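You operate a simulated robot arm through the tools that you are given. There is no shell and no other tool.

The job below is to be done with a simulated robot arm. You get a single attempt, and the scene is never put back.

Task
Paint over the letters of the WHEAT stencil on the yellow box and shut the blue tray lid again.
Fine: with the round green brush, which goes back in its pot; the stencil stays on the box. Set down upright: round green brush. A coat counts when it lies all over at full strength: go over it till it gets no stronger.

Only the result counts: the job must be done as asked and must still hold three seconds after the hand-in. Knocking over, shifting, dropping, spilling or breaking anything else fails it. Lids that push on must go on centred and level and be pressed home; caps that screw on are set level and turned clockwise until they are tight.

Robot
A 7-joint arm with a two-finger parallel gripper, fixed in place. Base frame: the origin is at the foot of the arm, x ahead of it, y to its left, z up. Lengths are in mm, angles in rad, forces in N, time in s.
Its first joint turns from -2.304 to 2.304 rad. Payload 3.91 kg.
The tool frame sits at the grasp point between the pads (the TCP): z along the fingers, y along the line on which they close. The tips reach 30 mm beyond it. Largest opening 110 mm; finger width 20, thickness 10; the body of the gripper, 48 by 112 mm, starts 55 mm behind the TCP.
Orientation is that of the tool frame in the base frame, as a unit quaternion [x, y, z, w]. With the fingers straight down and closing along the base's y, the tool's x points along the base's -x, its y along +y and its z along -z.

Tools
- The arm moves only by the tool nudge_tool. Its argument "plan" is a list of rows, each an object (a shift or turn left out is 0, a gripper value left out holds the last) with "rot": the turn, a rotation vector about the base's x, y, z in rad, a list of three; "dp": the shift along the base's x, y, z in cm, a list of three; "gripper": the closure in counts, from 0 (fully open) to 255 (shut). In form: [{"rot": [rx, ry, rz], "dp": [tx, ty, tz], "gripper": gripper}, ...]. A call has 1 to 20 rows; each row shifts and turns the commanded pose from where the row before left it. Rows are played at 5 a second. More than 50 mm and 0.15 rad between two rows, or a gripper value outside its range, and nothing of the call is played. A pose out of reach is approached as far as the arm can. The call stops where the force on the tool passes 90 N (or 10 N more than at its start, if that is more) or the arm is blocked; 0.2 s more then pass. The fingers move at their own pace (about 108 mm/s each) and stop on an object; they squeeze with about 27 N. The grip force told is the motor's: it shows also when the fingers shut on nothing. Time passes only in rows, and 0.2 s behind the last, so rows that do not move let the fingers close. It gives the time, the measured TCP pose, the force on the tool (base axes), the opening and the grip force at its end, in the units of the frame above (readings bear some noise), with the torque about the TCP (base axes, N m) and any sound that the robot's microphone picked up, and new pictures: "show" is both (left out), scene, wrist or none.
- Cameras (640 x 400 px; columns grow to the right, rows downward): "scene" is fixed at [400.4, 652.3, 1533]; the picture's right is [-0.70, 0.72, 0.00], its down [0.59, 0.57, -0.57] and it looks along [-0.41, -0.40, -0.82] (base axes); focal length 214 px, centre (320, 200). "wrist" rides on the gripper at [72, 17, -103] in the tool frame; the picture's right is [-0.23, 0.97, 0.00], its down [-0.76, -0.18, -0.62] and it looks along [-0.61, -0.14, 0.78] (tool axes); focal length 222 px, centre (320, 200). There is no depth. A picture from a camera that has moved, and an enlarged one, comes with that camera's place and axes in the base frame and with its lens.
- zoom(camera, box): a new picture of the part [left, top, right, bottom] of that camera's present view, enlarged. It takes no simulated time.
- close_job(): hands the job in; it is judged then, once.

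Nothing tells you positions but the pictures and the camera data. Unless the task says otherwise, let go and move clear before handing in.

The tools are called by a JSON object that holds its "name" and its "arguments". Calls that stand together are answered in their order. nudge_tool: Moves the arm, as the interface text tells. Its arguments: {"type":"object","properties":{"plan":{"type":"array"},"show":{"type":"string","enum":["both","scene","wrist","none"]}},"required":["plan"]} The other tools are called the same way: zoom (camera, box) takes an enlarged picture of a part of a camera's view; close_job () hands the job in.

At the start:

```text
clock: 0.0
ee_pos: [128.4, 490.8, 1192.3]
tool_rot: [0.0, 1.0, 0.0, 0.0]
force: [0.2, 0.3, 0.2]
wrist_torque: [0.0, -0.05, 0.01]
opening: 110.1
gripper_force: 0.1
```

scene: 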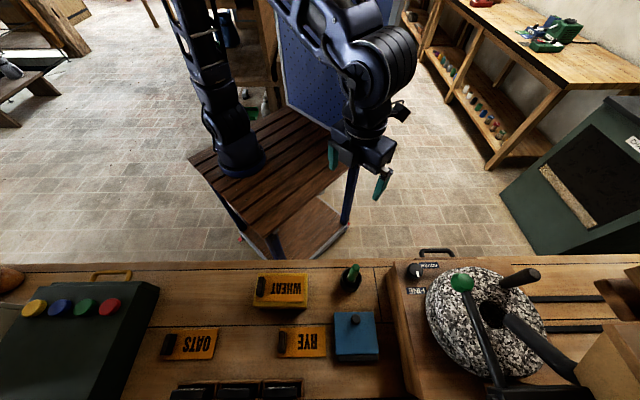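
wrist: 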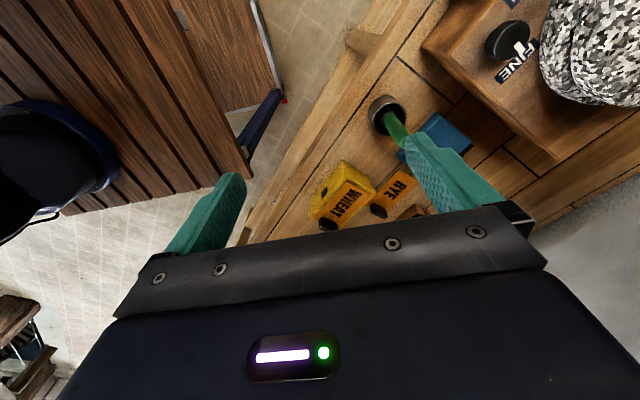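

I see a bench with a yellow box carrying a WHEAT stencil, a green brush in a pot and a blue tray with a lid. I'll zoom in first to work out where everything is.

{"name": "zoom", "arguments": {"camera": "scene", "box": [230, 250, 400, 370]}}

{"name": "zoom", "arguments": {"camera": "wrist", "box": [290, 70, 530, 240]}}

{"name": "zoom", "arguments": {"camera": "scene", "box": [0, 240, 320, 400]}}

{"name": "zoom", "arguments": {"camera": "scene", "box": [320, 230, 640, 400]}}

```text
3.33 times, centred on (315, 310) of scene
camera zoom: at [400.4, 652.3, 1533.0], right [-0.7, 0.72, 0.0], down [0.59, 0.57, -0.57], along [-0.41, -0.4, -0.82], focal length 715 px, centre (337, -167)
```

zoom: 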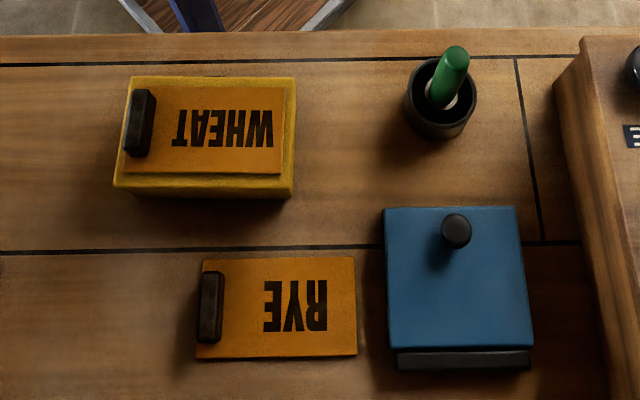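

```text
2.35 times, centred on (410, 155) of wrist
camera zoom: at [57.0, 507.9, 1294.6], right [0.23, 0.97, 0.0], down [0.76, -0.18, 0.62], along [0.61, -0.14, -0.78], focal length 523 px, centre (108, 306)
```

zoom: 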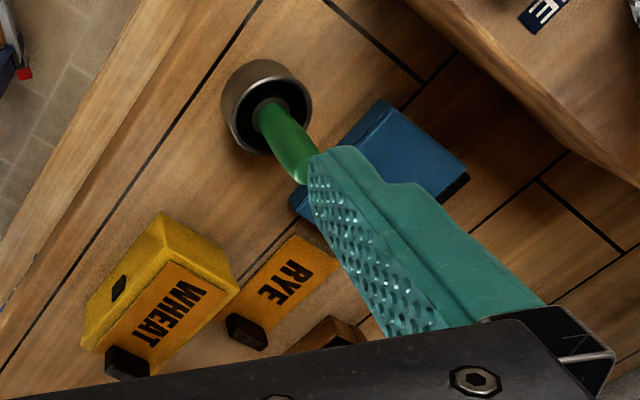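

```text
2.00 times, centred on (160, 320) of scene
camera zoom: at [400.4, 652.3, 1533.0], right [-0.7, 0.72, 0.0], down [0.59, 0.57, -0.57], along [-0.41, -0.4, -0.82], focal length 429 px, centre (640, -40)
```

zoom: 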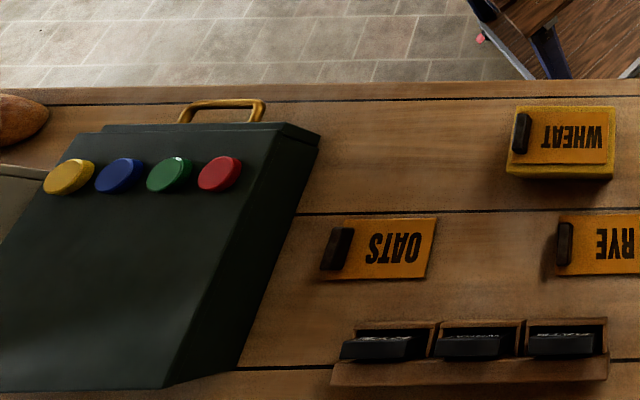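

```text
2.00 times, centred on (480, 315) of scene
camera zoom: at [400.4, 652.3, 1533.0], right [-0.7, 0.72, 0.0], down [0.59, 0.57, -0.57], along [-0.41, -0.4, -0.82], focal length 429 px, centre (0, -30)
```

zoom: 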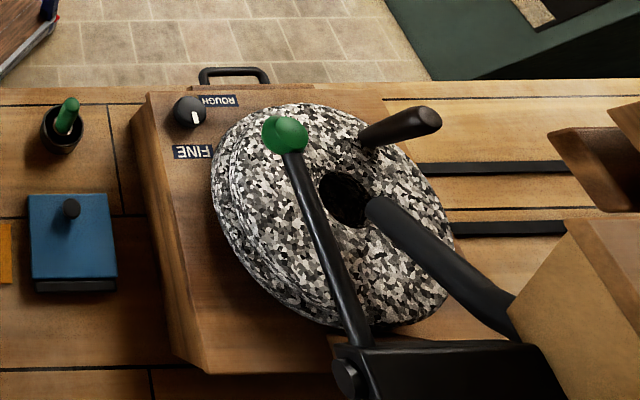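

The bench top seems to lie near z ≈ 900 mm. I'll look closer at the arm foot and the other details before I move.

{"name": "zoom", "arguments": {"camera": "scene", "box": [160, 0, 440, 260]}}

{"name": "zoom", "arguments": {"camera": "scene", "box": [325, 255, 385, 295]}}

{"name": "zoom", "arguments": {"camera": "scene", "box": [325, 300, 385, 370]}}

{"name": "zoom", "arguments": {"camera": "scene", "box": [245, 260, 325, 315]}}

{"name": "zoom", "arguments": {"camera": "wrist", "box": [360, 85, 480, 165]}}

{"name": "zoom", "arguments": {"camera": "wrist", "box": [300, 150, 440, 240]}}

```text
1.54 times, centred on (300, 130) of scene
camera zoom: at [400.4, 652.3, 1533.0], right [-0.7, 0.72, 0.0], down [0.59, 0.57, -0.57], along [-0.41, -0.4, -0.82], focal length 330 px, centre (351, 308)
```

zoom: 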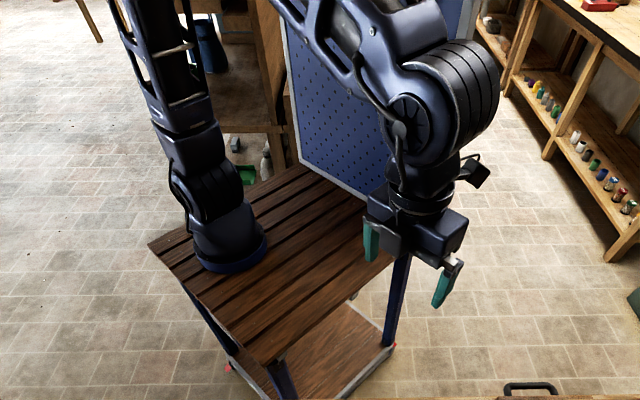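

```text
10.00 times, centred on (355, 275) of scene
camera zoom: at [400.4, 652.3, 1533.0], right [-0.7, 0.72, 0.0], down [0.59, 0.57, -0.57], along [-0.41, -0.4, -0.82], focal length 2145 px, centre (-30, -550)
```

zoom: 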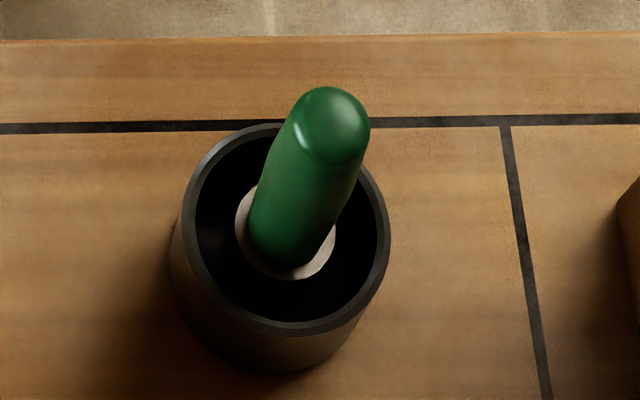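

```text
5.71 times, centred on (355, 335) of scene
camera zoom: at [400.4, 652.3, 1533.0], right [-0.7, 0.72, 0.0], down [0.59, 0.57, -0.57], along [-0.41, -0.4, -0.82], focal length 1226 px, centre (120, -571)
```

zoom: 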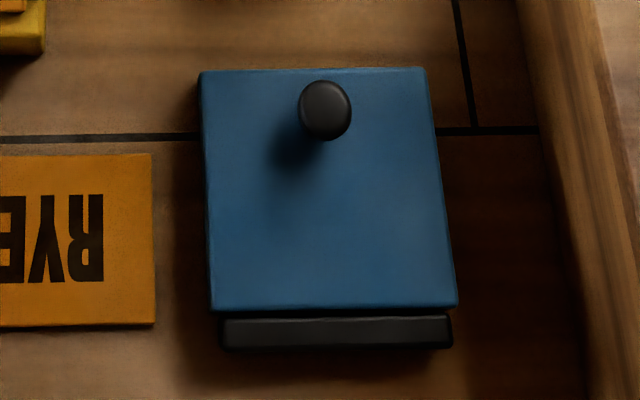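

```text
7.27 times, centred on (285, 288) of scene
camera zoom: at [400.4, 652.3, 1533.0], right [-0.7, 0.72, 0.0], down [0.59, 0.57, -0.57], along [-0.41, -0.4, -0.82], focal length 1560 px, centre (574, -436)
```

zoom: 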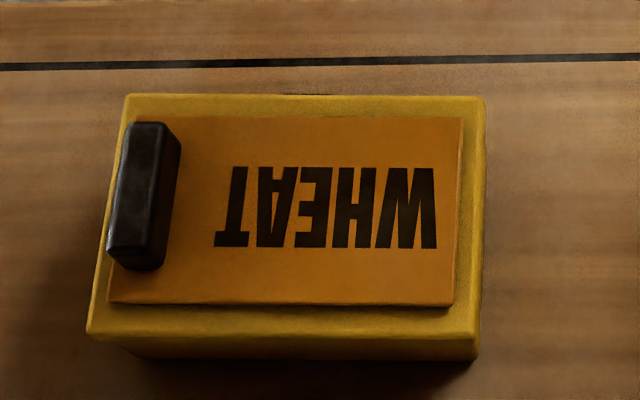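

```text
5.00 times, centred on (420, 125) of wrist
camera zoom: at [57.0, 507.9, 1294.6], right [0.23, 0.97, 0.0], down [0.76, -0.18, 0.62], along [0.61, -0.14, -0.78], focal length 1111 px, centre (-180, 575)
```

zoom: 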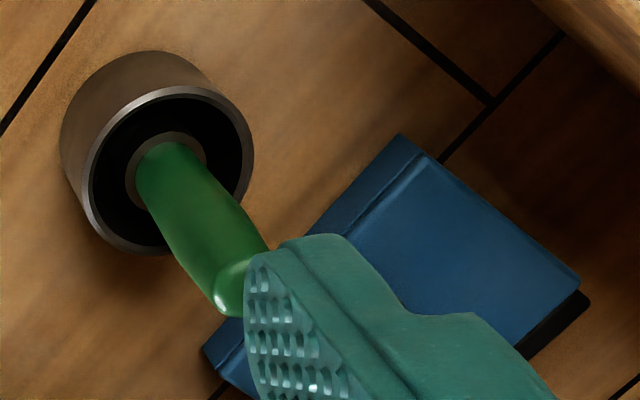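

```text
4.44 times, centred on (370, 195) of wrist
camera zoom: at [57.0, 507.9, 1294.6], right [0.23, 0.97, 0.0], down [0.76, -0.18, 0.62], along [0.61, -0.14, -0.78], focal length 987 px, centre (98, 222)
```

zoom: 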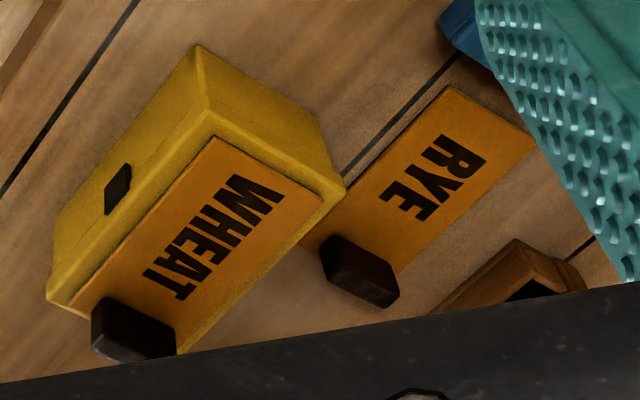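

The bench top works out near z ≈ 853. The box stencil is around (377, 480, 923), the pot around (216, 599) with its rim at 900, the brush top near z 993, and the tray lid around (308, 692, 875). The lid's knob is near (288, 674). I'll move to get a closer wrist view of the tray and pot.

{"name": "nudge_tool", "arguments": {"plan": [{"dp": [0, 4, -1.5]}, {"dp": [0, 4, -1.5]}, {"dp": [0, 4, -1.5]}, {"dp": [0, 4, -1.5]}, {"dp": [0, 4, -1.5]}, {"dp": [0, 4, -1.5]}, {}], "show": "both"}}

```text
clock: 1.4
ee_pos: [132.0, 720.2, 1099.5]
tool_rot: [0.003, 1.0, -0.009, 0.001]
force: [-4.0, -56.4, -0.5]
wrist_torque: [4.15, -0.28, -2.47]
opening: 110.1
gripper_force: 0.2
stopped in row 7: the force on the tool passed its limit at 119 N (the readings are from after the stop); the commanded pose is now the measured one
camera wrist: at [58.9, 739.1, 1202.5], right [0.23, 0.97, -0.02], down [0.76, -0.17, 0.63], along [0.61, -0.16, -0.78], focal length 222 px, centre (320, 200)
```

scene: 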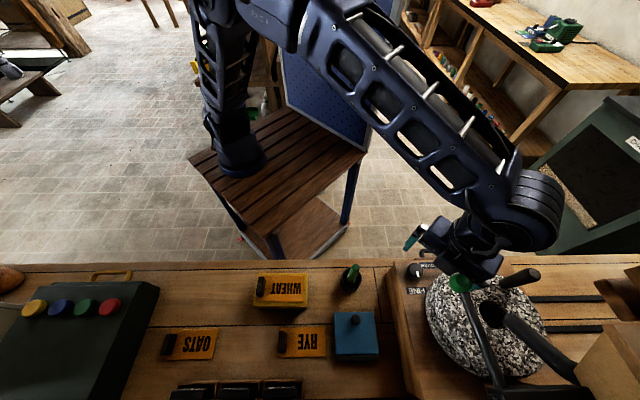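
wrist: 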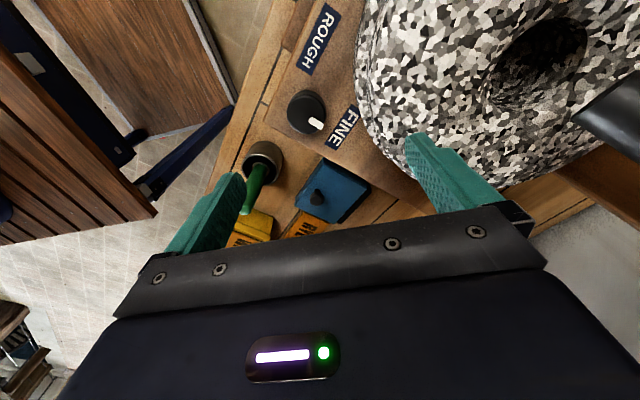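

The right finger ran into the green-ball lever of the mill. I'm backing straight off the way I came, then I'll check the lever.

{"name": "nudge_tool", "arguments": {"plan": [{"dp": [0, -1, 0.3]}, {"dp": [0, -4, 1.5]}, {"dp": [0, -4, 1.5]}, {}], "show": "both"}}

{"name": "zoom", "arguments": {"camera": "scene", "box": [320, 230, 640, 400]}}

{"name": "zoom", "arguments": {"camera": "wrist", "box": [240, 70, 560, 270]}}

```text
clock: 2.4
ee_pos: [132.8, 632.1, 1134.1]
tool_rot: [0.003, 1.0, -0.009, 0.0]
force: [0.4, 0.2, 1.2]
wrist_torque: [-0.03, -0.01, -0.01]
opening: 109.9
gripper_force: 0.0
camera wrist: at [60.1, 651.9, 1235.5], right [0.23, 0.97, -0.02], down [0.76, -0.17, 0.63], along [0.61, -0.16, -0.78], focal length 222 px, centre (320, 200)
```

scene: 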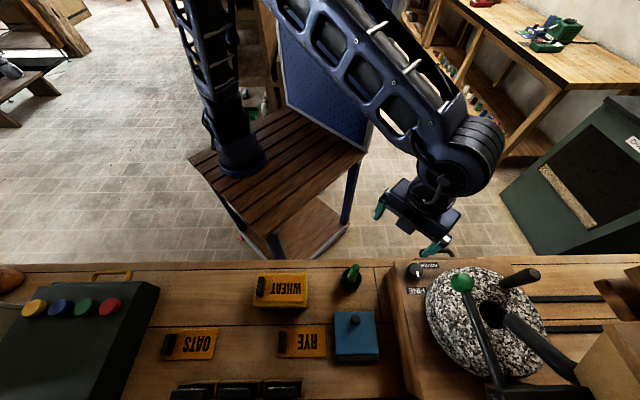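
wrist: 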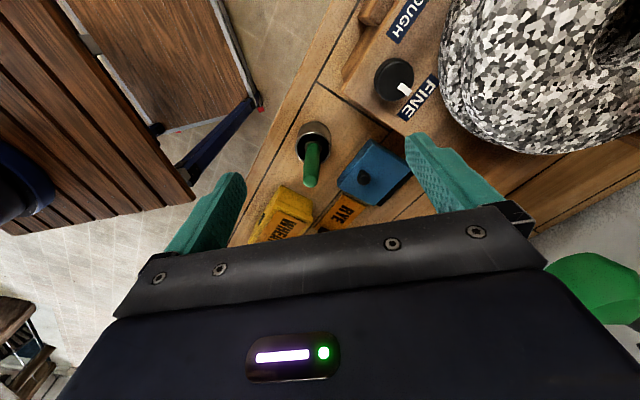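

```text
2.00 times, centred on (480, 315) of scene
camera zoom: at [400.4, 652.3, 1533.0], right [-0.7, 0.72, 0.0], down [0.59, 0.57, -0.57], along [-0.41, -0.4, -0.82], focal length 429 px, centre (0, -30)
```

zoom: 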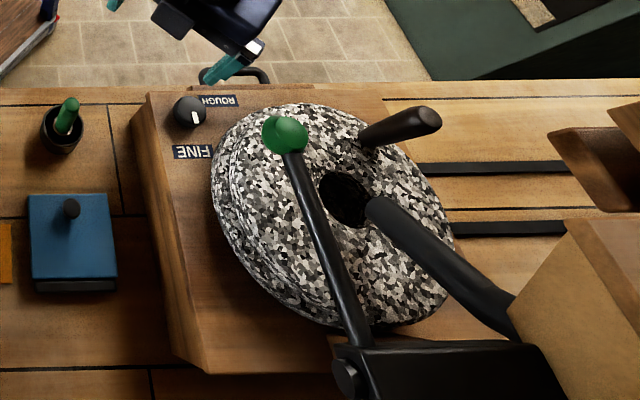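

```text
2.00 times, centred on (400, 170) of wrist
camera zoom: at [60.1, 651.9, 1235.5], right [0.23, 0.97, -0.02], down [0.76, -0.17, 0.63], along [0.61, -0.16, -0.78], focal length 444 px, centre (160, 260)
```

zoom: 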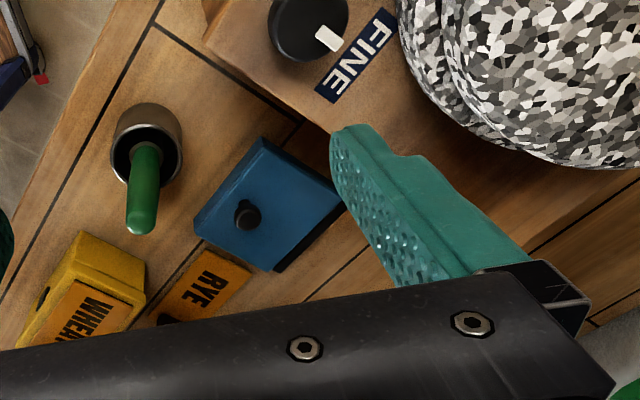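

The mill lever looks unchanged; its ball sits near (180, 752, 1179), so I'll keep the wrist away from it. Next I'll turn the tool 45° to line up with the bench, correct the slight tilt, and look at the tray from nearer.

{"name": "nudge_tool", "arguments": {"plan": [{"rot": [0.018, 0, 0.006], "dp": [0, -1, 0]}, {"rot": [0, 0, 0.131], "dp": [2, 0, 0]}, {"rot": [0, 0, 0.131], "dp": [2, 0, 0]}, {"rot": [0, 0, 0.131], "dp": [2, 0, 0]}, {"rot": [0, 0, 0.131], "dp": [2, 0, 0]}, {"rot": [0, 0, 0.131], "dp": [0, 0, -2]}, {"rot": [0, 0, 0.13], "dp": [0, 0, -3]}, {"dp": [0, 0, -3]}, {"dp": [0, 0, -3]}, {}], "show": "both"}}

{"name": "zoom", "arguments": {"camera": "wrist", "box": [180, 40, 460, 220]}}

```text
clock: 4.6
ee_pos: [211.4, 624.3, 1024.0]
tool_rot: [-0.382, 0.924, 0.001, -0.001]
force: [-0.9, -0.4, -0.1]
wrist_torque: [0.0, -0.02, -0.02]
opening: 110.0
gripper_force: 0.0
camera wrist: at [148.2, 584.1, 1125.2], right [-0.53, 0.85, 0.0], down [0.66, 0.41, 0.62], along [0.53, 0.33, -0.78], focal length 222 px, centre (320, 200)
```

scene: 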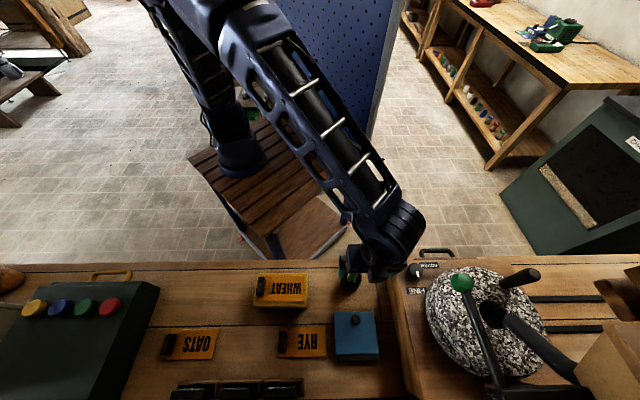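
wrist: 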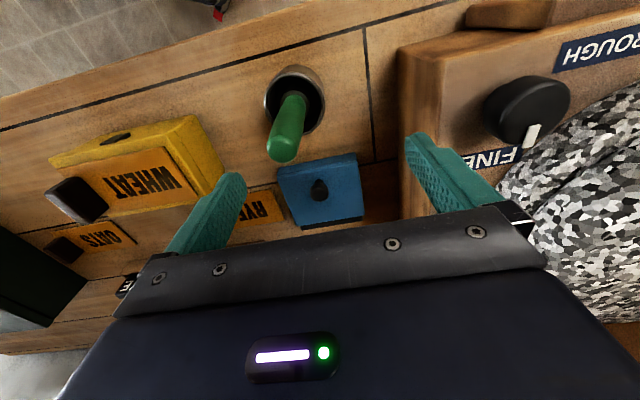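

```text
2.22 times, centred on (320, 130) of wrist
camera zoom: at [148.2, 584.1, 1125.2], right [-0.53, 0.85, 0.0], down [0.66, 0.41, 0.62], along [0.53, 0.33, -0.78], focal length 494 px, centre (320, 356)
```

zoom: 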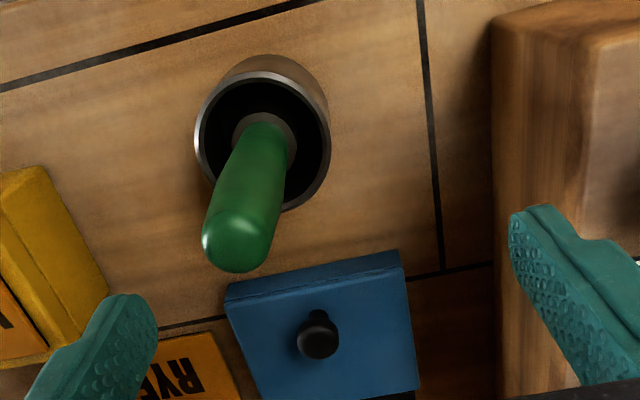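

Lined up with the bench now. I'll move forward over the tray to see the hinge side and the knob better.

{"name": "nudge_tool", "arguments": {"plan": [{"dp": [0, 0, 2]}, {"dp": [3, 2, 0]}, {"dp": [3, 2, 0]}, {"dp": [2, 2, 0]}, {}], "show": "both"}}

{"name": "zoom", "arguments": {"camera": "wrist", "box": [200, 60, 440, 220]}}

{"name": "zoom", "arguments": {"camera": "wrist", "box": [0, 60, 240, 220]}}

```text
clock: 5.8
ee_pos: [293.8, 685.1, 1042.5]
tool_rot: [-0.382, 0.924, 0.001, 0.001]
force: [-0.3, -0.4, 0.1]
wrist_torque: [-0.01, -0.03, -0.02]
opening: 110.1
gripper_force: 0.1
camera wrist: at [229.9, 645.3, 1144.6], right [-0.53, 0.85, 0.0], down [0.66, 0.41, 0.62], along [0.53, 0.33, -0.78], focal length 222 px, centre (320, 200)
```

scene: 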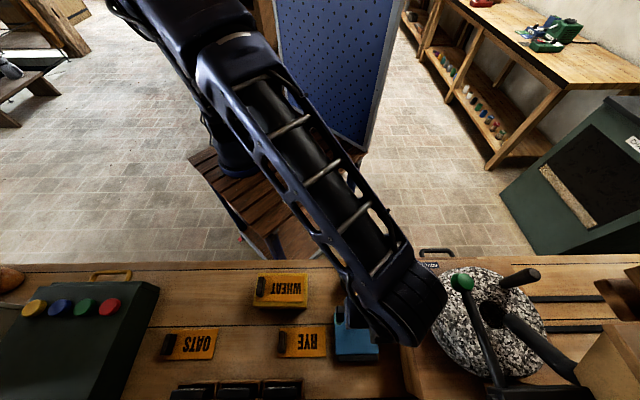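
wrist: 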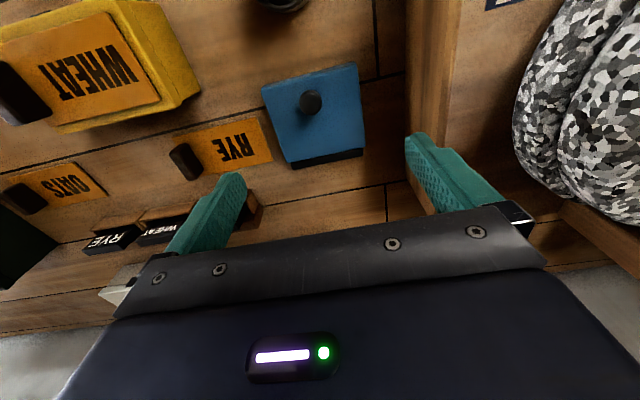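

```text
2.50 times, centred on (320, 140) of wrist
camera zoom: at [229.9, 645.3, 1144.6], right [-0.53, 0.85, 0.0], down [0.66, 0.41, 0.62], along [0.53, 0.33, -0.78], focal length 555 px, centre (320, 350)
```

zoom: 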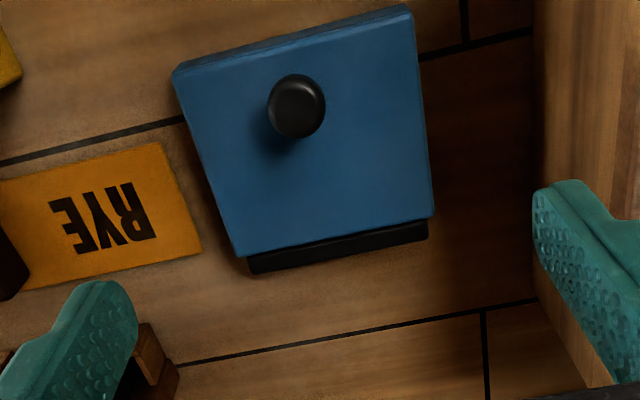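

```text
2.50 times, centred on (120, 140) of wrist
camera zoom: at [229.9, 645.3, 1144.6], right [-0.53, 0.85, 0.0], down [0.66, 0.41, 0.62], along [0.53, 0.33, -0.78], focal length 555 px, centre (820, 350)
```

zoom: 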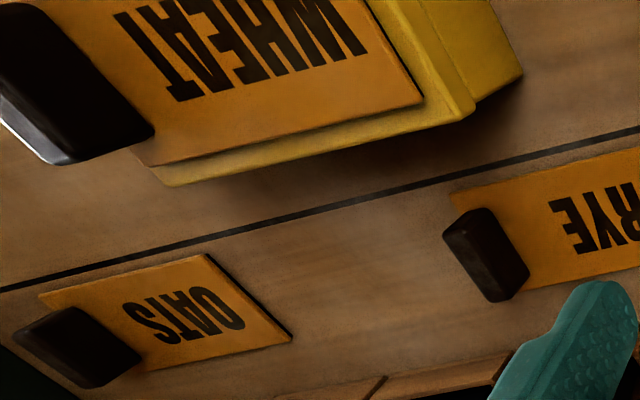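

The lid is hinged along the black bar on its far side, and the knob is centred near the robot-side edge. I'll lean the gripper about 30° away from the robot, which keeps the camera off the brush and suits the lid's swing. Then I'll hover above the knob.

{"name": "nudge_tool", "arguments": {"plan": [{"rot": [-0.0926, 0.0926, 0], "dp": [0, 0, 0], "gripper": 110}, {"rot": [-0.0926, 0.0926, 0]}, {"rot": [-0.0926, 0.0926, 0], "dp": [0, 0, -2]}, {"rot": [-0.0926, 0.0926, 0], "dp": [0, 0, -2]}, {"dp": [0, 0, -2]}, {"dp": [0, 0, -2]}, {}, {}], "show": "both"}}

{"name": "zoom", "arguments": {"camera": "wrist", "box": [180, 60, 460, 240]}}

```text
clock: 7.6
ee_pos: [292.5, 681.7, 962.0]
tool_rot: [-0.369, 0.892, -0.1, -0.24]
force: [0.6, -0.9, 0.7]
wrist_torque: [-0.03, -0.01, -0.04]
opening: 62.6
gripper_force: 0.0
camera wrist: at [272.5, 685.8, 1086.4], right [-0.55, 0.83, -0.11], down [0.81, 0.56, 0.16], along [0.19, -0.01, -0.98], focal length 222 px, centre (320, 200)
```

scene: 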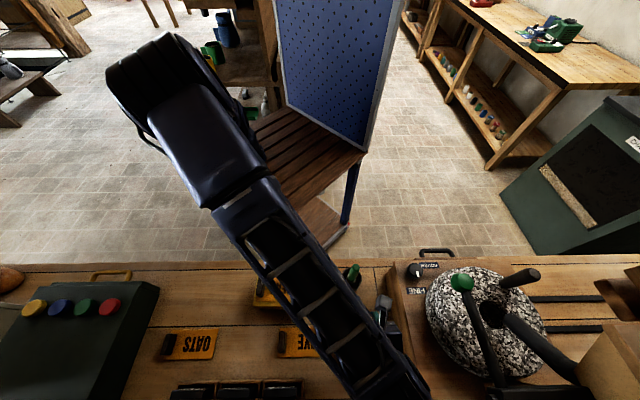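
wrist: 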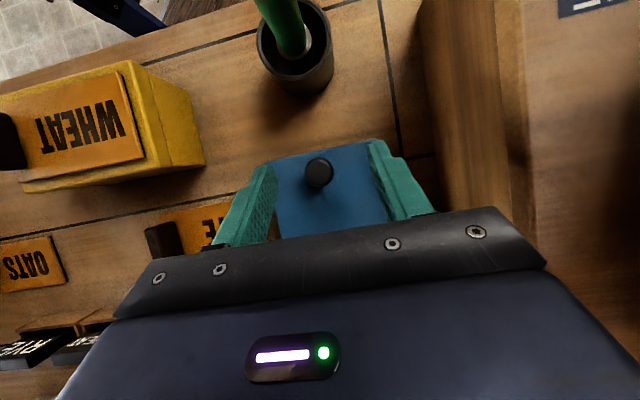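

```text
2.22 times, centred on (320, 150) of wrist
camera zoom: at [272.5, 685.8, 1086.4], right [-0.55, 0.83, -0.11], down [0.81, 0.56, 0.16], along [0.19, -0.01, -0.98], focal length 494 px, centre (320, 311)
```

zoom: 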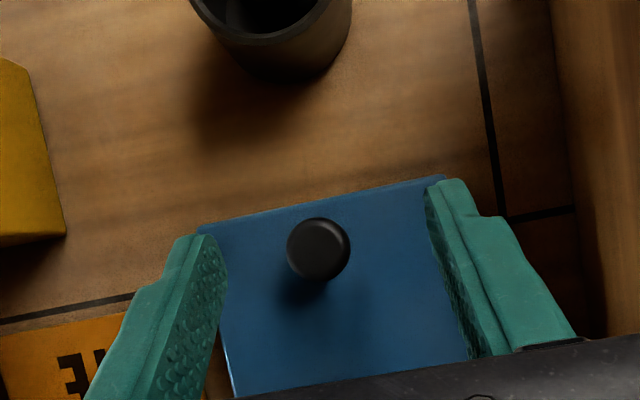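

The knob is about 5 mm off the gripper's centre line. I'll correct for that and lower the fingertips around it.

{"name": "nudge_tool", "arguments": {"plan": [{"dp": [0.46, -0.24, -1.5]}, {"dp": [0, 0, -1.5]}, {"dp": [0, 0, -1.5]}, {}, {}], "show": "wrist"}}

{"name": "zoom", "arguments": {"camera": "wrist", "box": [240, 110, 400, 210]}}

```text
clock: 8.8
ee_pos: [296.1, 680.9, 916.7]
tool_rot: [-0.37, 0.892, -0.099, -0.239]
force: [0.6, -0.2, 0.4]
wrist_torque: [-0.05, -0.02, -0.03]
opening: 62.7
gripper_force: 0.2
camera wrist: at [277.4, 684.1, 1041.5], right [-0.55, 0.83, -0.11], down [0.81, 0.56, 0.16], along [0.19, -0.01, -0.98], focal length 222 px, centre (320, 200)
```

wrist: 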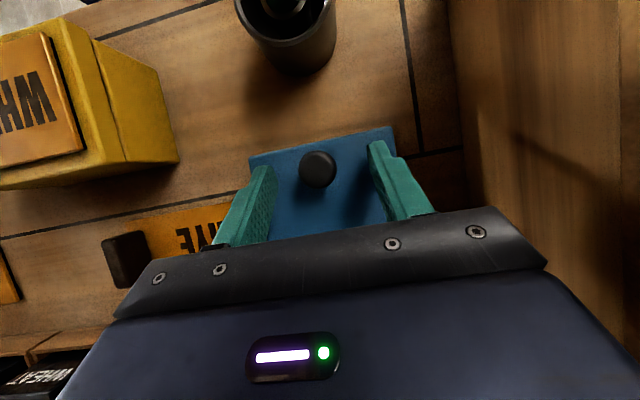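

```text
4.00 times, centred on (320, 160) of wrist
camera zoom: at [277.4, 684.1, 1041.5], right [-0.55, 0.83, -0.11], down [0.81, 0.56, 0.16], along [0.19, -0.01, -0.98], focal length 888 px, centre (320, 360)
```

zoom: 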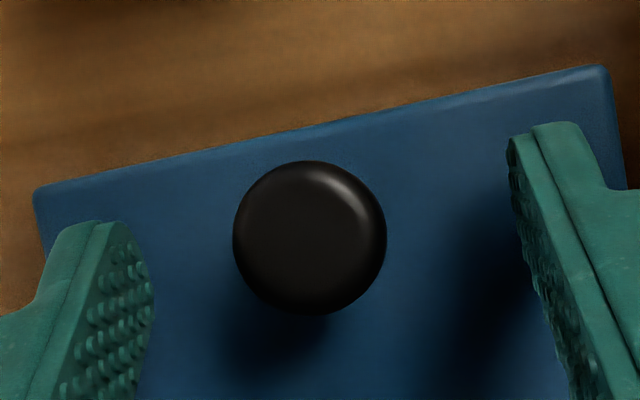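

The knob is nearly centred. I'll go down the last few millimetres and close on its cap.

{"name": "nudge_tool", "arguments": {"plan": [{"dp": [0.09, -0.09, -0.45]}, {}, {"gripper": 200}, {"gripper": 255}, {}, {}], "show": "wrist"}}

{"name": "zoom", "arguments": {"camera": "wrist", "box": [240, 110, 400, 210]}}

```text
clock: 10.2
ee_pos: [298.5, 678.2, 912.9]
tool_rot: [-0.37, 0.892, -0.1, -0.24]
force: [1.6, -1.7, -0.8]
wrist_torque: [-0.1, 0.05, 0.01]
opening: 22.9
gripper_force: 44.9
camera wrist: at [278.1, 683.4, 1037.0], right [-0.55, 0.83, -0.11], down [0.81, 0.56, 0.16], along [0.19, -0.01, -0.98], focal length 222 px, centre (320, 200)
```

wrist: 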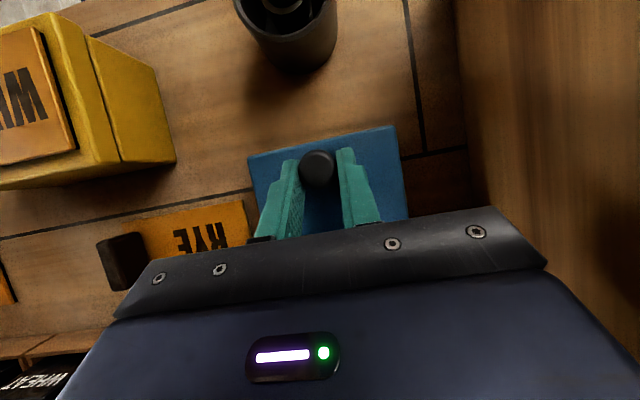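

```text
4.00 times, centred on (320, 160) of wrist
camera zoom: at [278.1, 683.4, 1037.0], right [-0.55, 0.83, -0.11], down [0.81, 0.56, 0.16], along [0.19, -0.01, -0.98], focal length 888 px, centre (320, 360)
```

zoom: 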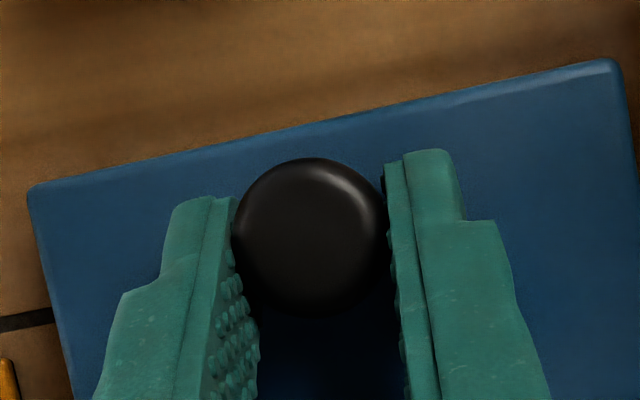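

I have the knob. I'll raise the lid about 10° along the estimated hinge arc and check the forces.

{"name": "nudge_tool", "arguments": {"plan": [{"dp": [0.184, 0.184, 0.67]}, {"dp": [0.219, 0.219, 0.65]}, {}], "show": "both"}}

{"name": "zoom", "arguments": {"camera": "wrist", "box": [200, 80, 440, 230]}}

```text
clock: 11.0
ee_pos: [300.8, 681.8, 924.0]
tool_rot: [-0.37, 0.892, -0.1, -0.239]
force: [-3.7, -20.3, -9.0]
wrist_torque: [-1.04, 0.85, 0.12]
opening: 22.8
gripper_force: 44.5
camera wrist: at [281.5, 686.8, 1049.7], right [-0.55, 0.83, -0.11], down [0.81, 0.56, 0.16], along [0.19, -0.01, -0.98], focal length 222 px, centre (320, 200)
```

scene: 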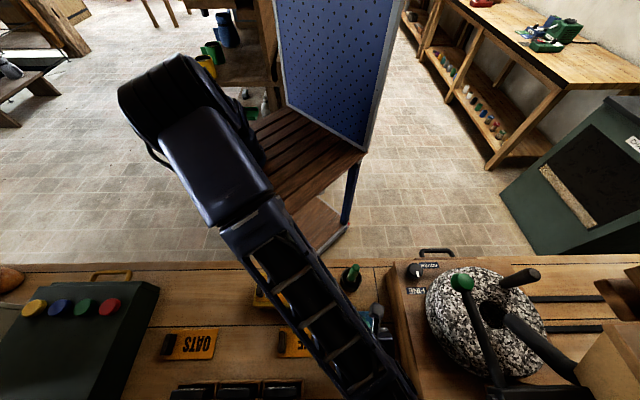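
wrist: 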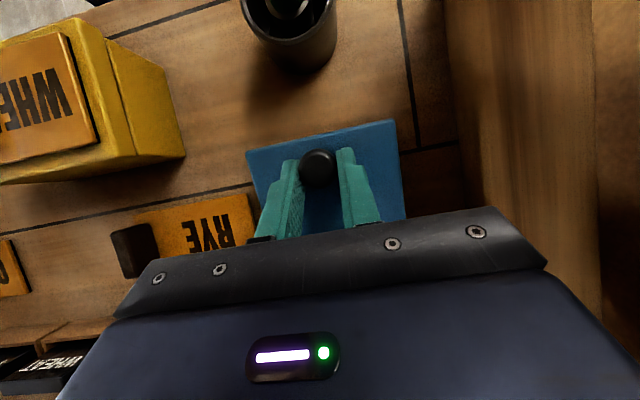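

```text
2.67 times, centred on (320, 155) of wrist
camera zoom: at [281.5, 686.8, 1049.7], right [-0.55, 0.83, -0.11], down [0.81, 0.56, 0.16], along [0.19, -0.01, -0.98], focal length 592 px, centre (320, 320)
```

zoom: 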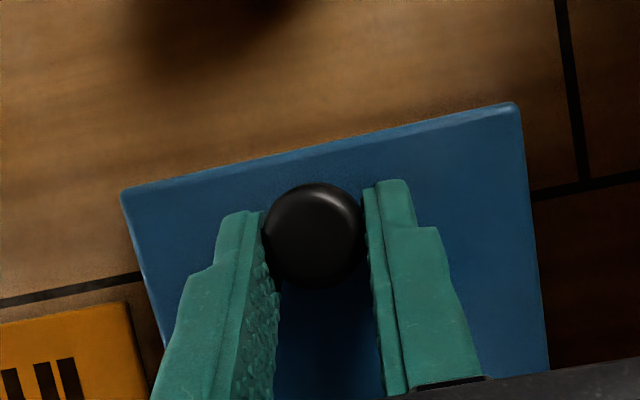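

The lid is lifting, but the tight grip resists the knob pivoting and gives about 20 N of side load. I'll loosen the squeeze in steps and read the forces.

{"name": "nudge_tool", "arguments": {"plan": [{"gripper": 225}, {}], "show": "none"}}

{"name": "nudge_tool", "arguments": {"plan": [{"gripper": 212}, {}], "show": "wrist"}}

```text
clock: 11.6
ee_pos: [300.0, 682.8, 925.6]
tool_rot: [-0.369, 0.892, -0.099, -0.24]
force: [-4.3, -23.3, -7.2]
wrist_torque: [-1.09, 0.8, 0.13]
opening: 22.7
gripper_force: 45.1
```

```text
clock: 12.2
ee_pos: [301.8, 682.1, 924.4]
tool_rot: [-0.37, 0.893, -0.099, -0.238]
force: [-4.6, -23.6, -4.8]
wrist_torque: [-0.97, 0.69, 0.18]
opening: 23.1
gripper_force: 44.9
camera wrist: at [281.6, 686.8, 1050.1], right [-0.55, 0.83, -0.11], down [0.81, 0.56, 0.16], along [0.19, -0.01, -0.98], focal length 222 px, centre (320, 200)
```

wrist: 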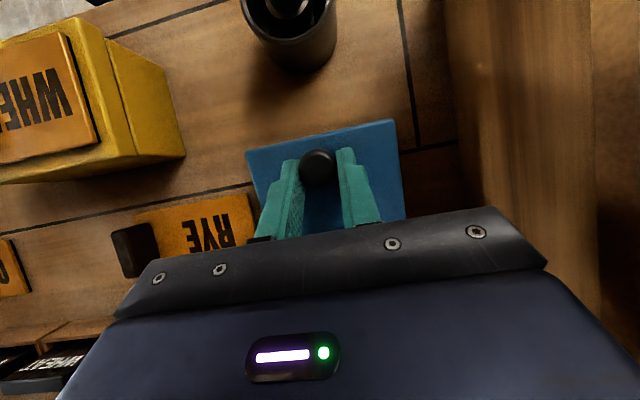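

{"name": "nudge_tool", "arguments": {"plan": [{"gripper": 205}, {}], "show": "none"}}

{"name": "nudge_tool", "arguments": {"plan": [{"gripper": 203}, {}], "show": "none"}}

```text
clock: 12.8
ee_pos: [302.4, 683.2, 925.3]
tool_rot: [-0.369, 0.893, -0.098, -0.239]
force: [-3.2, -23.8, -1.7]
wrist_torque: [-0.8, 0.49, 0.16]
opening: 23.0
gripper_force: 44.8
```

```text
clock: 13.4
ee_pos: [300.8, 683.1, 925.2]
tool_rot: [-0.369, 0.893, -0.098, -0.239]
force: [4.7, -1.8, -1.5]
wrist_torque: [0.01, -0.09, 0.05]
opening: 24.7
gripper_force: 1.9
```

{"name": "nudge_tool", "arguments": {"plan": [{}], "show": "both"}}

{"name": "zoom", "arguments": {"camera": "wrist", "box": [200, 80, 440, 230]}}

```text
clock: 13.8
ee_pos: [300.9, 684.2, 924.7]
tool_rot: [-0.371, 0.892, -0.099, -0.239]
force: [4.1, -2.3, -0.7]
wrist_torque: [0.0, -0.06, 0.04]
opening: 24.8
gripper_force: 2.2
camera wrist: at [281.7, 687.3, 1049.8], right [-0.55, 0.83, -0.11], down [0.81, 0.56, 0.16], along [0.19, -0.01, -0.98], focal length 222 px, centre (320, 200)
```

scene: 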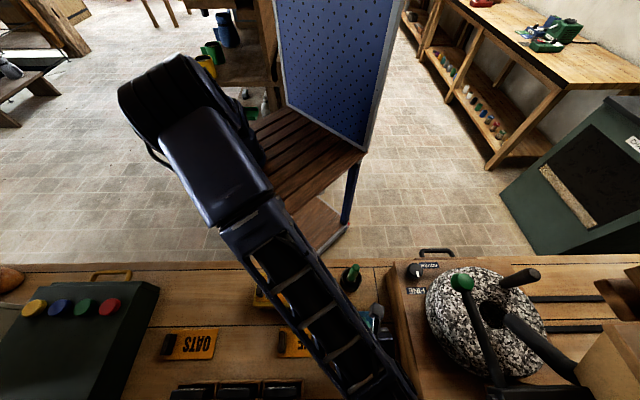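
wrist: 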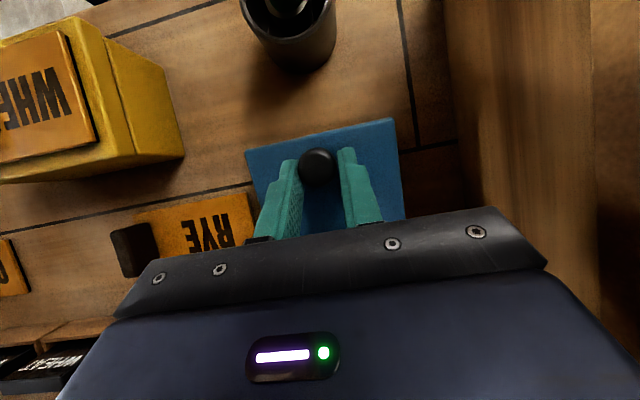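

```text
2.67 times, centred on (320, 155) of wrist
camera zoom: at [281.7, 687.3, 1049.8], right [-0.55, 0.83, -0.11], down [0.81, 0.56, 0.16], along [0.19, -0.01, -0.98], focal length 592 px, centre (320, 320)
```

zoom: 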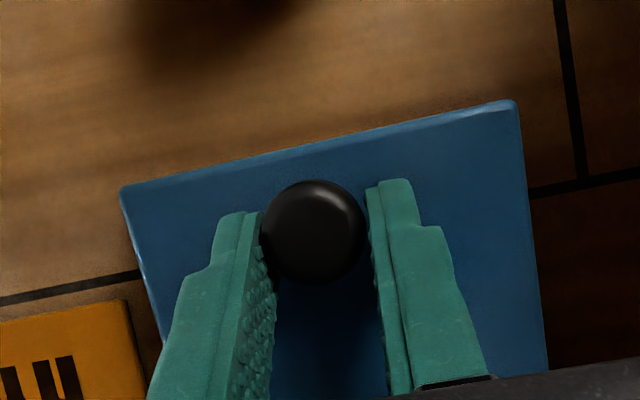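

The grip is nearly released but the lid still seems raised. I'll open a little further to see whether the hinge holds by itself.

{"name": "nudge_tool", "arguments": {"plan": [{"gripper": 190}, {}, {}], "show": "wrist"}}

{"name": "zoom", "arguments": {"camera": "wrist", "box": [200, 80, 440, 230]}}

```text
clock: 14.6
ee_pos: [301.8, 683.7, 925.7]
tool_rot: [-0.37, 0.892, -0.098, -0.239]
force: [0.3, -0.1, -0.1]
wrist_torque: [0.02, -0.02, 0.0]
opening: 27.9
gripper_force: 0.0
camera wrist: at [281.6, 687.3, 1049.8], right [-0.55, 0.83, -0.11], down [0.81, 0.56, 0.16], along [0.19, -0.01, -0.98], focal length 222 px, centre (320, 200)
```

wrist: 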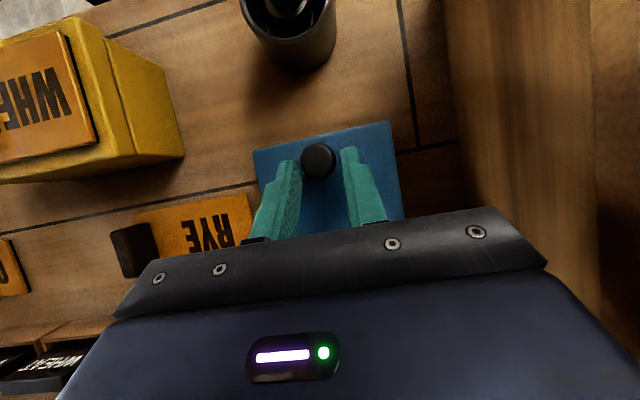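

```text
2.67 times, centred on (320, 155) of wrist
camera zoom: at [281.6, 687.3, 1049.8], right [-0.55, 0.83, -0.11], down [0.81, 0.56, 0.16], along [0.19, -0.01, -0.98], focal length 592 px, centre (320, 320)
```

zoom: 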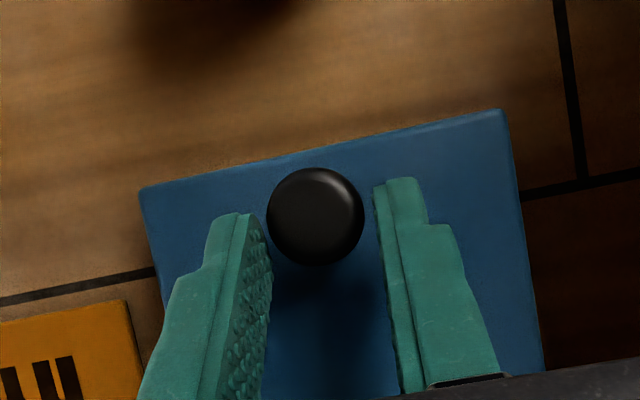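

The lid dropped back shut, and the knob is where it was, so the tray hasn't moved. The lid is light, so a soft grip is enough. I'll regrip softly and lift while leaning the gripper along with it.

{"name": "nudge_tool", "arguments": {"plan": [{"dp": [-0.2, -0.25, -0.66]}, {"dp": [-0.153, -0.203, -0.66]}, {}, {"gripper": 204}, {}, {}], "show": "wrist"}}

```text
clock: 16.0
ee_pos: [298.2, 679.1, 912.8]
tool_rot: [-0.369, 0.892, -0.099, -0.24]
force: [-2.3, 1.1, -1.4]
wrist_torque: [-0.03, 0.06, -0.04]
opening: 23.5
gripper_force: 10.1
camera wrist: at [278.1, 683.3, 1037.6], right [-0.55, 0.83, -0.11], down [0.81, 0.56, 0.16], along [0.19, -0.01, -0.98], focal length 222 px, centre (320, 200)
```

wrist: 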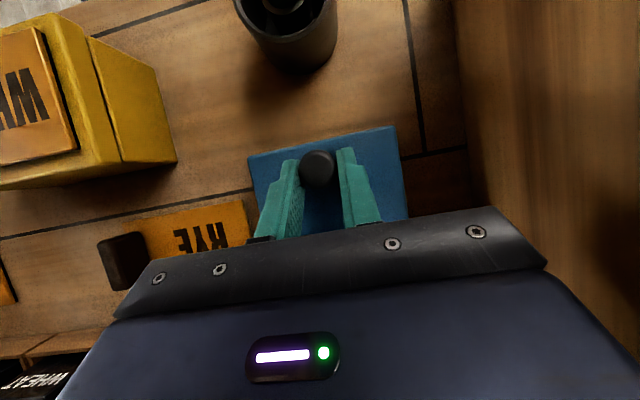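

Soft grip at about 10. I'm lifting to roughly 20° now.

{"name": "nudge_tool", "arguments": {"plan": [{"dp": [0.219, 0.219, 0.641], "rot": [-0.01851, 0.01851, 0]}, {"dp": [0.253, 0.253, 0.619], "rot": [-0.01851, 0.01851, 0]}, {"dp": [0.296, 0.296, 0.588], "rot": [-0.01851, 0.01851, 0]}, {"dp": [0.33, 0.33, 0.547], "rot": [-0.01851, 0.01851, 0]}, {}], "show": "wrist"}}

{"name": "zoom", "arguments": {"camera": "wrist", "box": [200, 80, 440, 230]}}

```text
clock: 17.2
ee_pos: [310.4, 690.6, 939.7]
tool_rot: [-0.363, 0.88, -0.116, -0.285]
force: [2.7, 3.7, 3.4]
wrist_torque: [0.32, -0.33, -0.02]
opening: 23.8
gripper_force: 21.0
camera wrist: at [299.4, 704.2, 1063.7], right [-0.56, 0.82, -0.13], down [0.82, 0.57, 0.06], along [0.12, -0.07, -0.99], focal length 222 px, centre (320, 200)
```

wrist: 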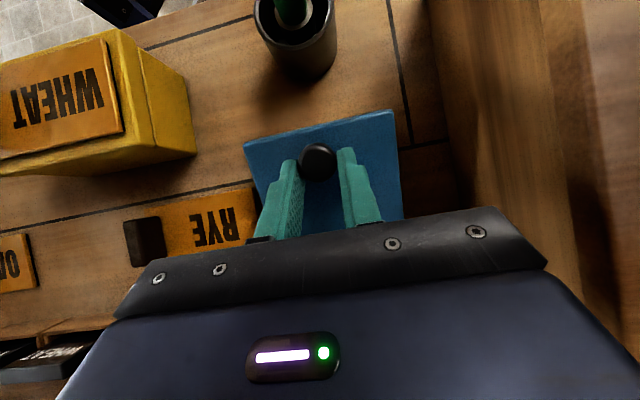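

```text
2.67 times, centred on (320, 155) of wrist
camera zoom: at [299.4, 704.2, 1063.7], right [-0.56, 0.82, -0.13], down [0.82, 0.57, 0.06], along [0.12, -0.07, -0.99], focal length 592 px, centre (320, 320)
```

zoom: 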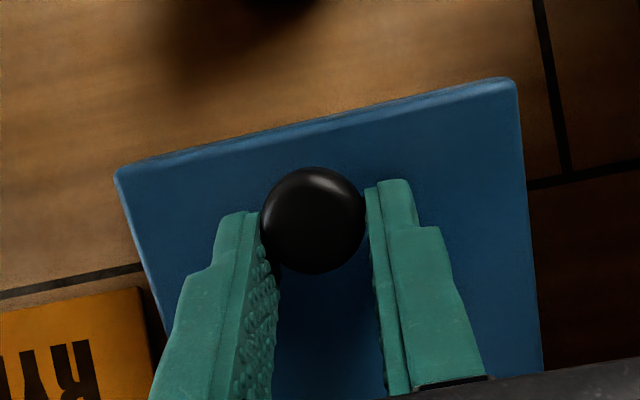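

It lifts with very little force. The hinge seems slightly higher than I assumed, so I've recalculated the arc and will continue the swing.

{"name": "nudge_tool", "arguments": {"plan": [{"dp": [0.233, 0.233, 0.49], "rot": [-0.01851, 0.01851, 0]}, {"dp": [0.262, 0.262, 0.46], "rot": [-0.01851, 0.01851, 0]}, {"dp": [0.29, 0.29, 0.42], "rot": [-0.01851, 0.01851, 0]}, {"dp": [0.325, 0.325, 0.36], "rot": [-0.01851, 0.01851, 0]}, {}], "show": "wrist"}}

{"name": "zoom", "arguments": {"camera": "wrist", "box": [200, 80, 440, 230]}}

```text
clock: 18.4
ee_pos: [320.9, 702.1, 956.3]
tool_rot: [-0.356, 0.864, -0.134, -0.33]
force: [1.1, 5.1, 2.5]
wrist_torque: [0.32, -0.33, -0.05]
opening: 23.6
gripper_force: 31.7
camera wrist: at [319.5, 724.4, 1080.8], right [-0.57, 0.81, -0.15], down [0.82, 0.57, -0.04], along [0.05, -0.15, -0.99], focal length 222 px, centre (320, 200)
```

wrist: 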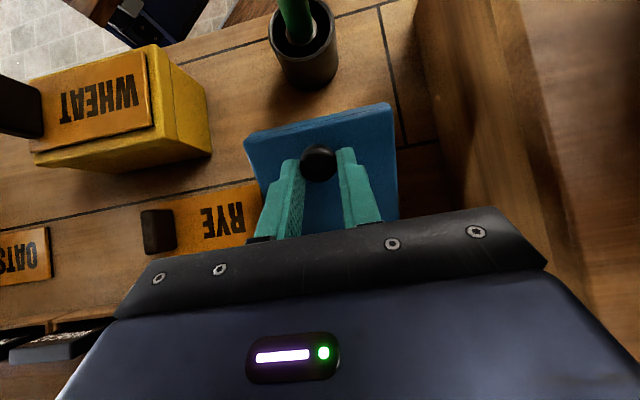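

```text
2.67 times, centred on (320, 155) of wrist
camera zoom: at [319.5, 724.4, 1080.8], right [-0.57, 0.81, -0.15], down [0.82, 0.57, -0.04], along [0.05, -0.15, -0.99], focal length 592 px, centre (320, 320)
```

zoom: 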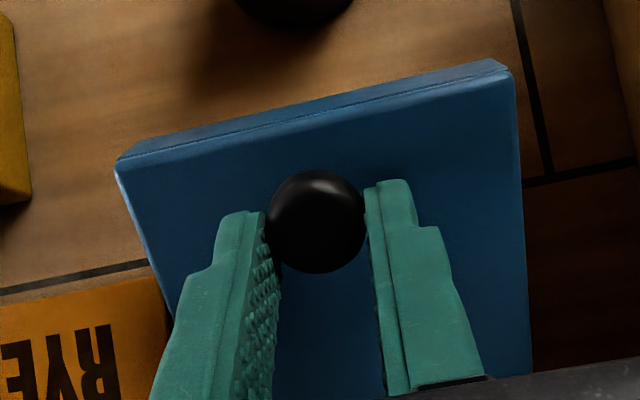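

{"name": "nudge_tool", "arguments": {"plan": [{"dp": [0.431, 0.431, 0.36], "rot": [-0.01851, 0.01851, 0]}, {"dp": [0.46, 0.46, 0.29], "rot": [-0.01851, 0.01851, 0]}, {"dp": [0.467, 0.467, 0.24], "rot": [-0.01851, 0.01851, 0]}, {"dp": [0.495, 0.495, 0.18], "rot": [-0.01851, 0.01851, 0]}, {}], "show": "both"}}

{"name": "zoom", "arguments": {"camera": "wrist", "box": [200, 80, 440, 230]}}

```text
clock: 19.6
ee_pos: [340.0, 720.3, 966.8]
tool_rot: [-0.349, 0.844, -0.155, -0.376]
force: [-3.0, 3.6, -1.3]
wrist_torque: [0.08, -0.04, -0.11]
opening: 24.2
gripper_force: 2.0
camera wrist: at [347.5, 752.4, 1088.5], right [-0.58, 0.8, -0.17], down [0.81, 0.56, -0.15], along [-0.02, -0.22, -0.97], focal length 222 px, centre (320, 200)
```

scene: 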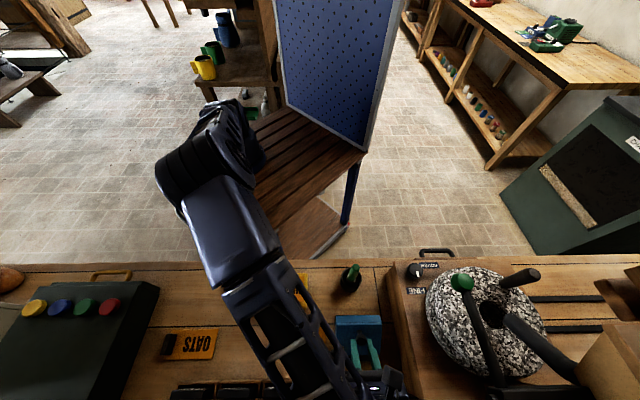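
wrist: 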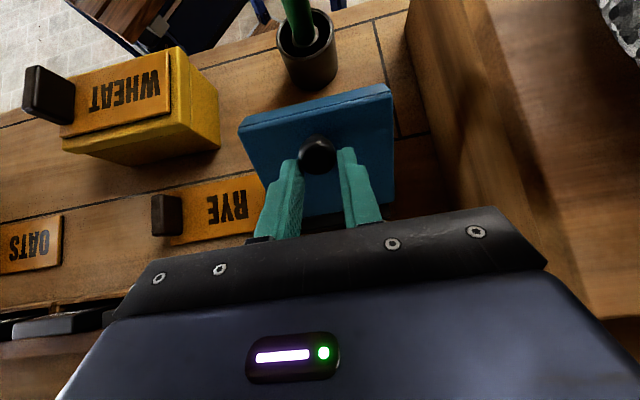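

```text
2.67 times, centred on (320, 155) of wrist
camera zoom: at [347.5, 752.4, 1088.5], right [-0.58, 0.8, -0.17], down [0.81, 0.56, -0.15], along [-0.02, -0.22, -0.97], focal length 592 px, centre (320, 320)
```

zoom: 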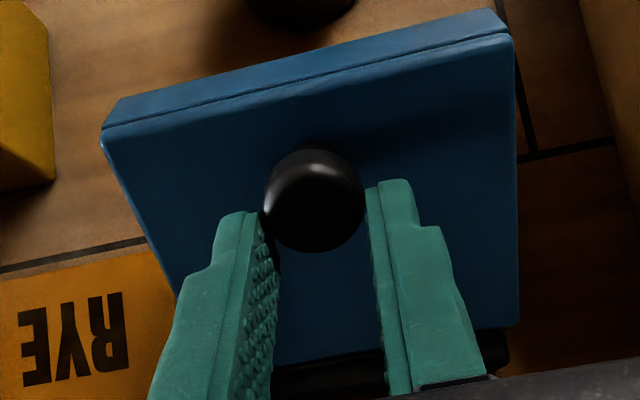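

The lid is near 57°, but the knob is slipping toward the fingertips. I'll tighten the grip and continue the swing, leaning further as I go.

{"name": "nudge_tool", "arguments": {"plan": [{"gripper": 207}, {}, {"dp": [0.516, 0.516, 0.15], "rot": [-0.03085, 0.03085, 0]}, {"dp": [0.523, 0.523, 0.08], "rot": [-0.03085, 0.03085, 0]}, {}], "show": "wrist"}}

{"name": "zoom", "arguments": {"camera": "wrist", "box": [200, 80, 440, 230]}}

```text
clock: 20.8
ee_pos: [348.2, 730.1, 969.1]
tool_rot: [-0.342, 0.827, -0.171, -0.413]
force: [-7.2, -15.8, 2.7]
wrist_torque: [-1.0, 0.92, 0.21]
opening: 23.1
gripper_force: 45.2
camera wrist: at [364.3, 769.6, 1087.6], right [-0.59, 0.79, -0.18], down [0.8, 0.55, -0.23], along [-0.08, -0.28, -0.96], focal length 222 px, centre (320, 200)
```

wrist: 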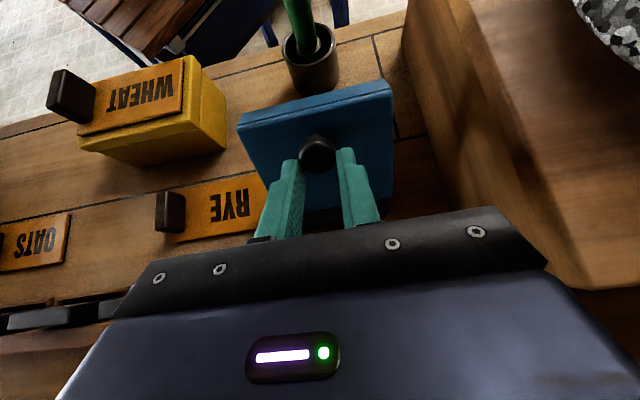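

```text
2.67 times, centred on (320, 155) of wrist
camera zoom: at [364.3, 769.6, 1087.6], right [-0.59, 0.79, -0.18], down [0.8, 0.55, -0.23], along [-0.08, -0.28, -0.96], focal length 592 px, centre (320, 320)
```

zoom: 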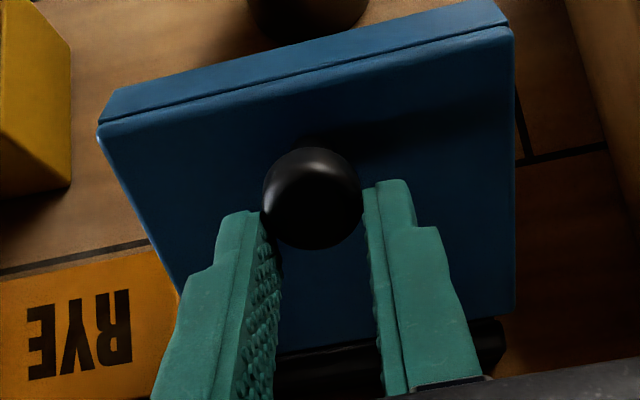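

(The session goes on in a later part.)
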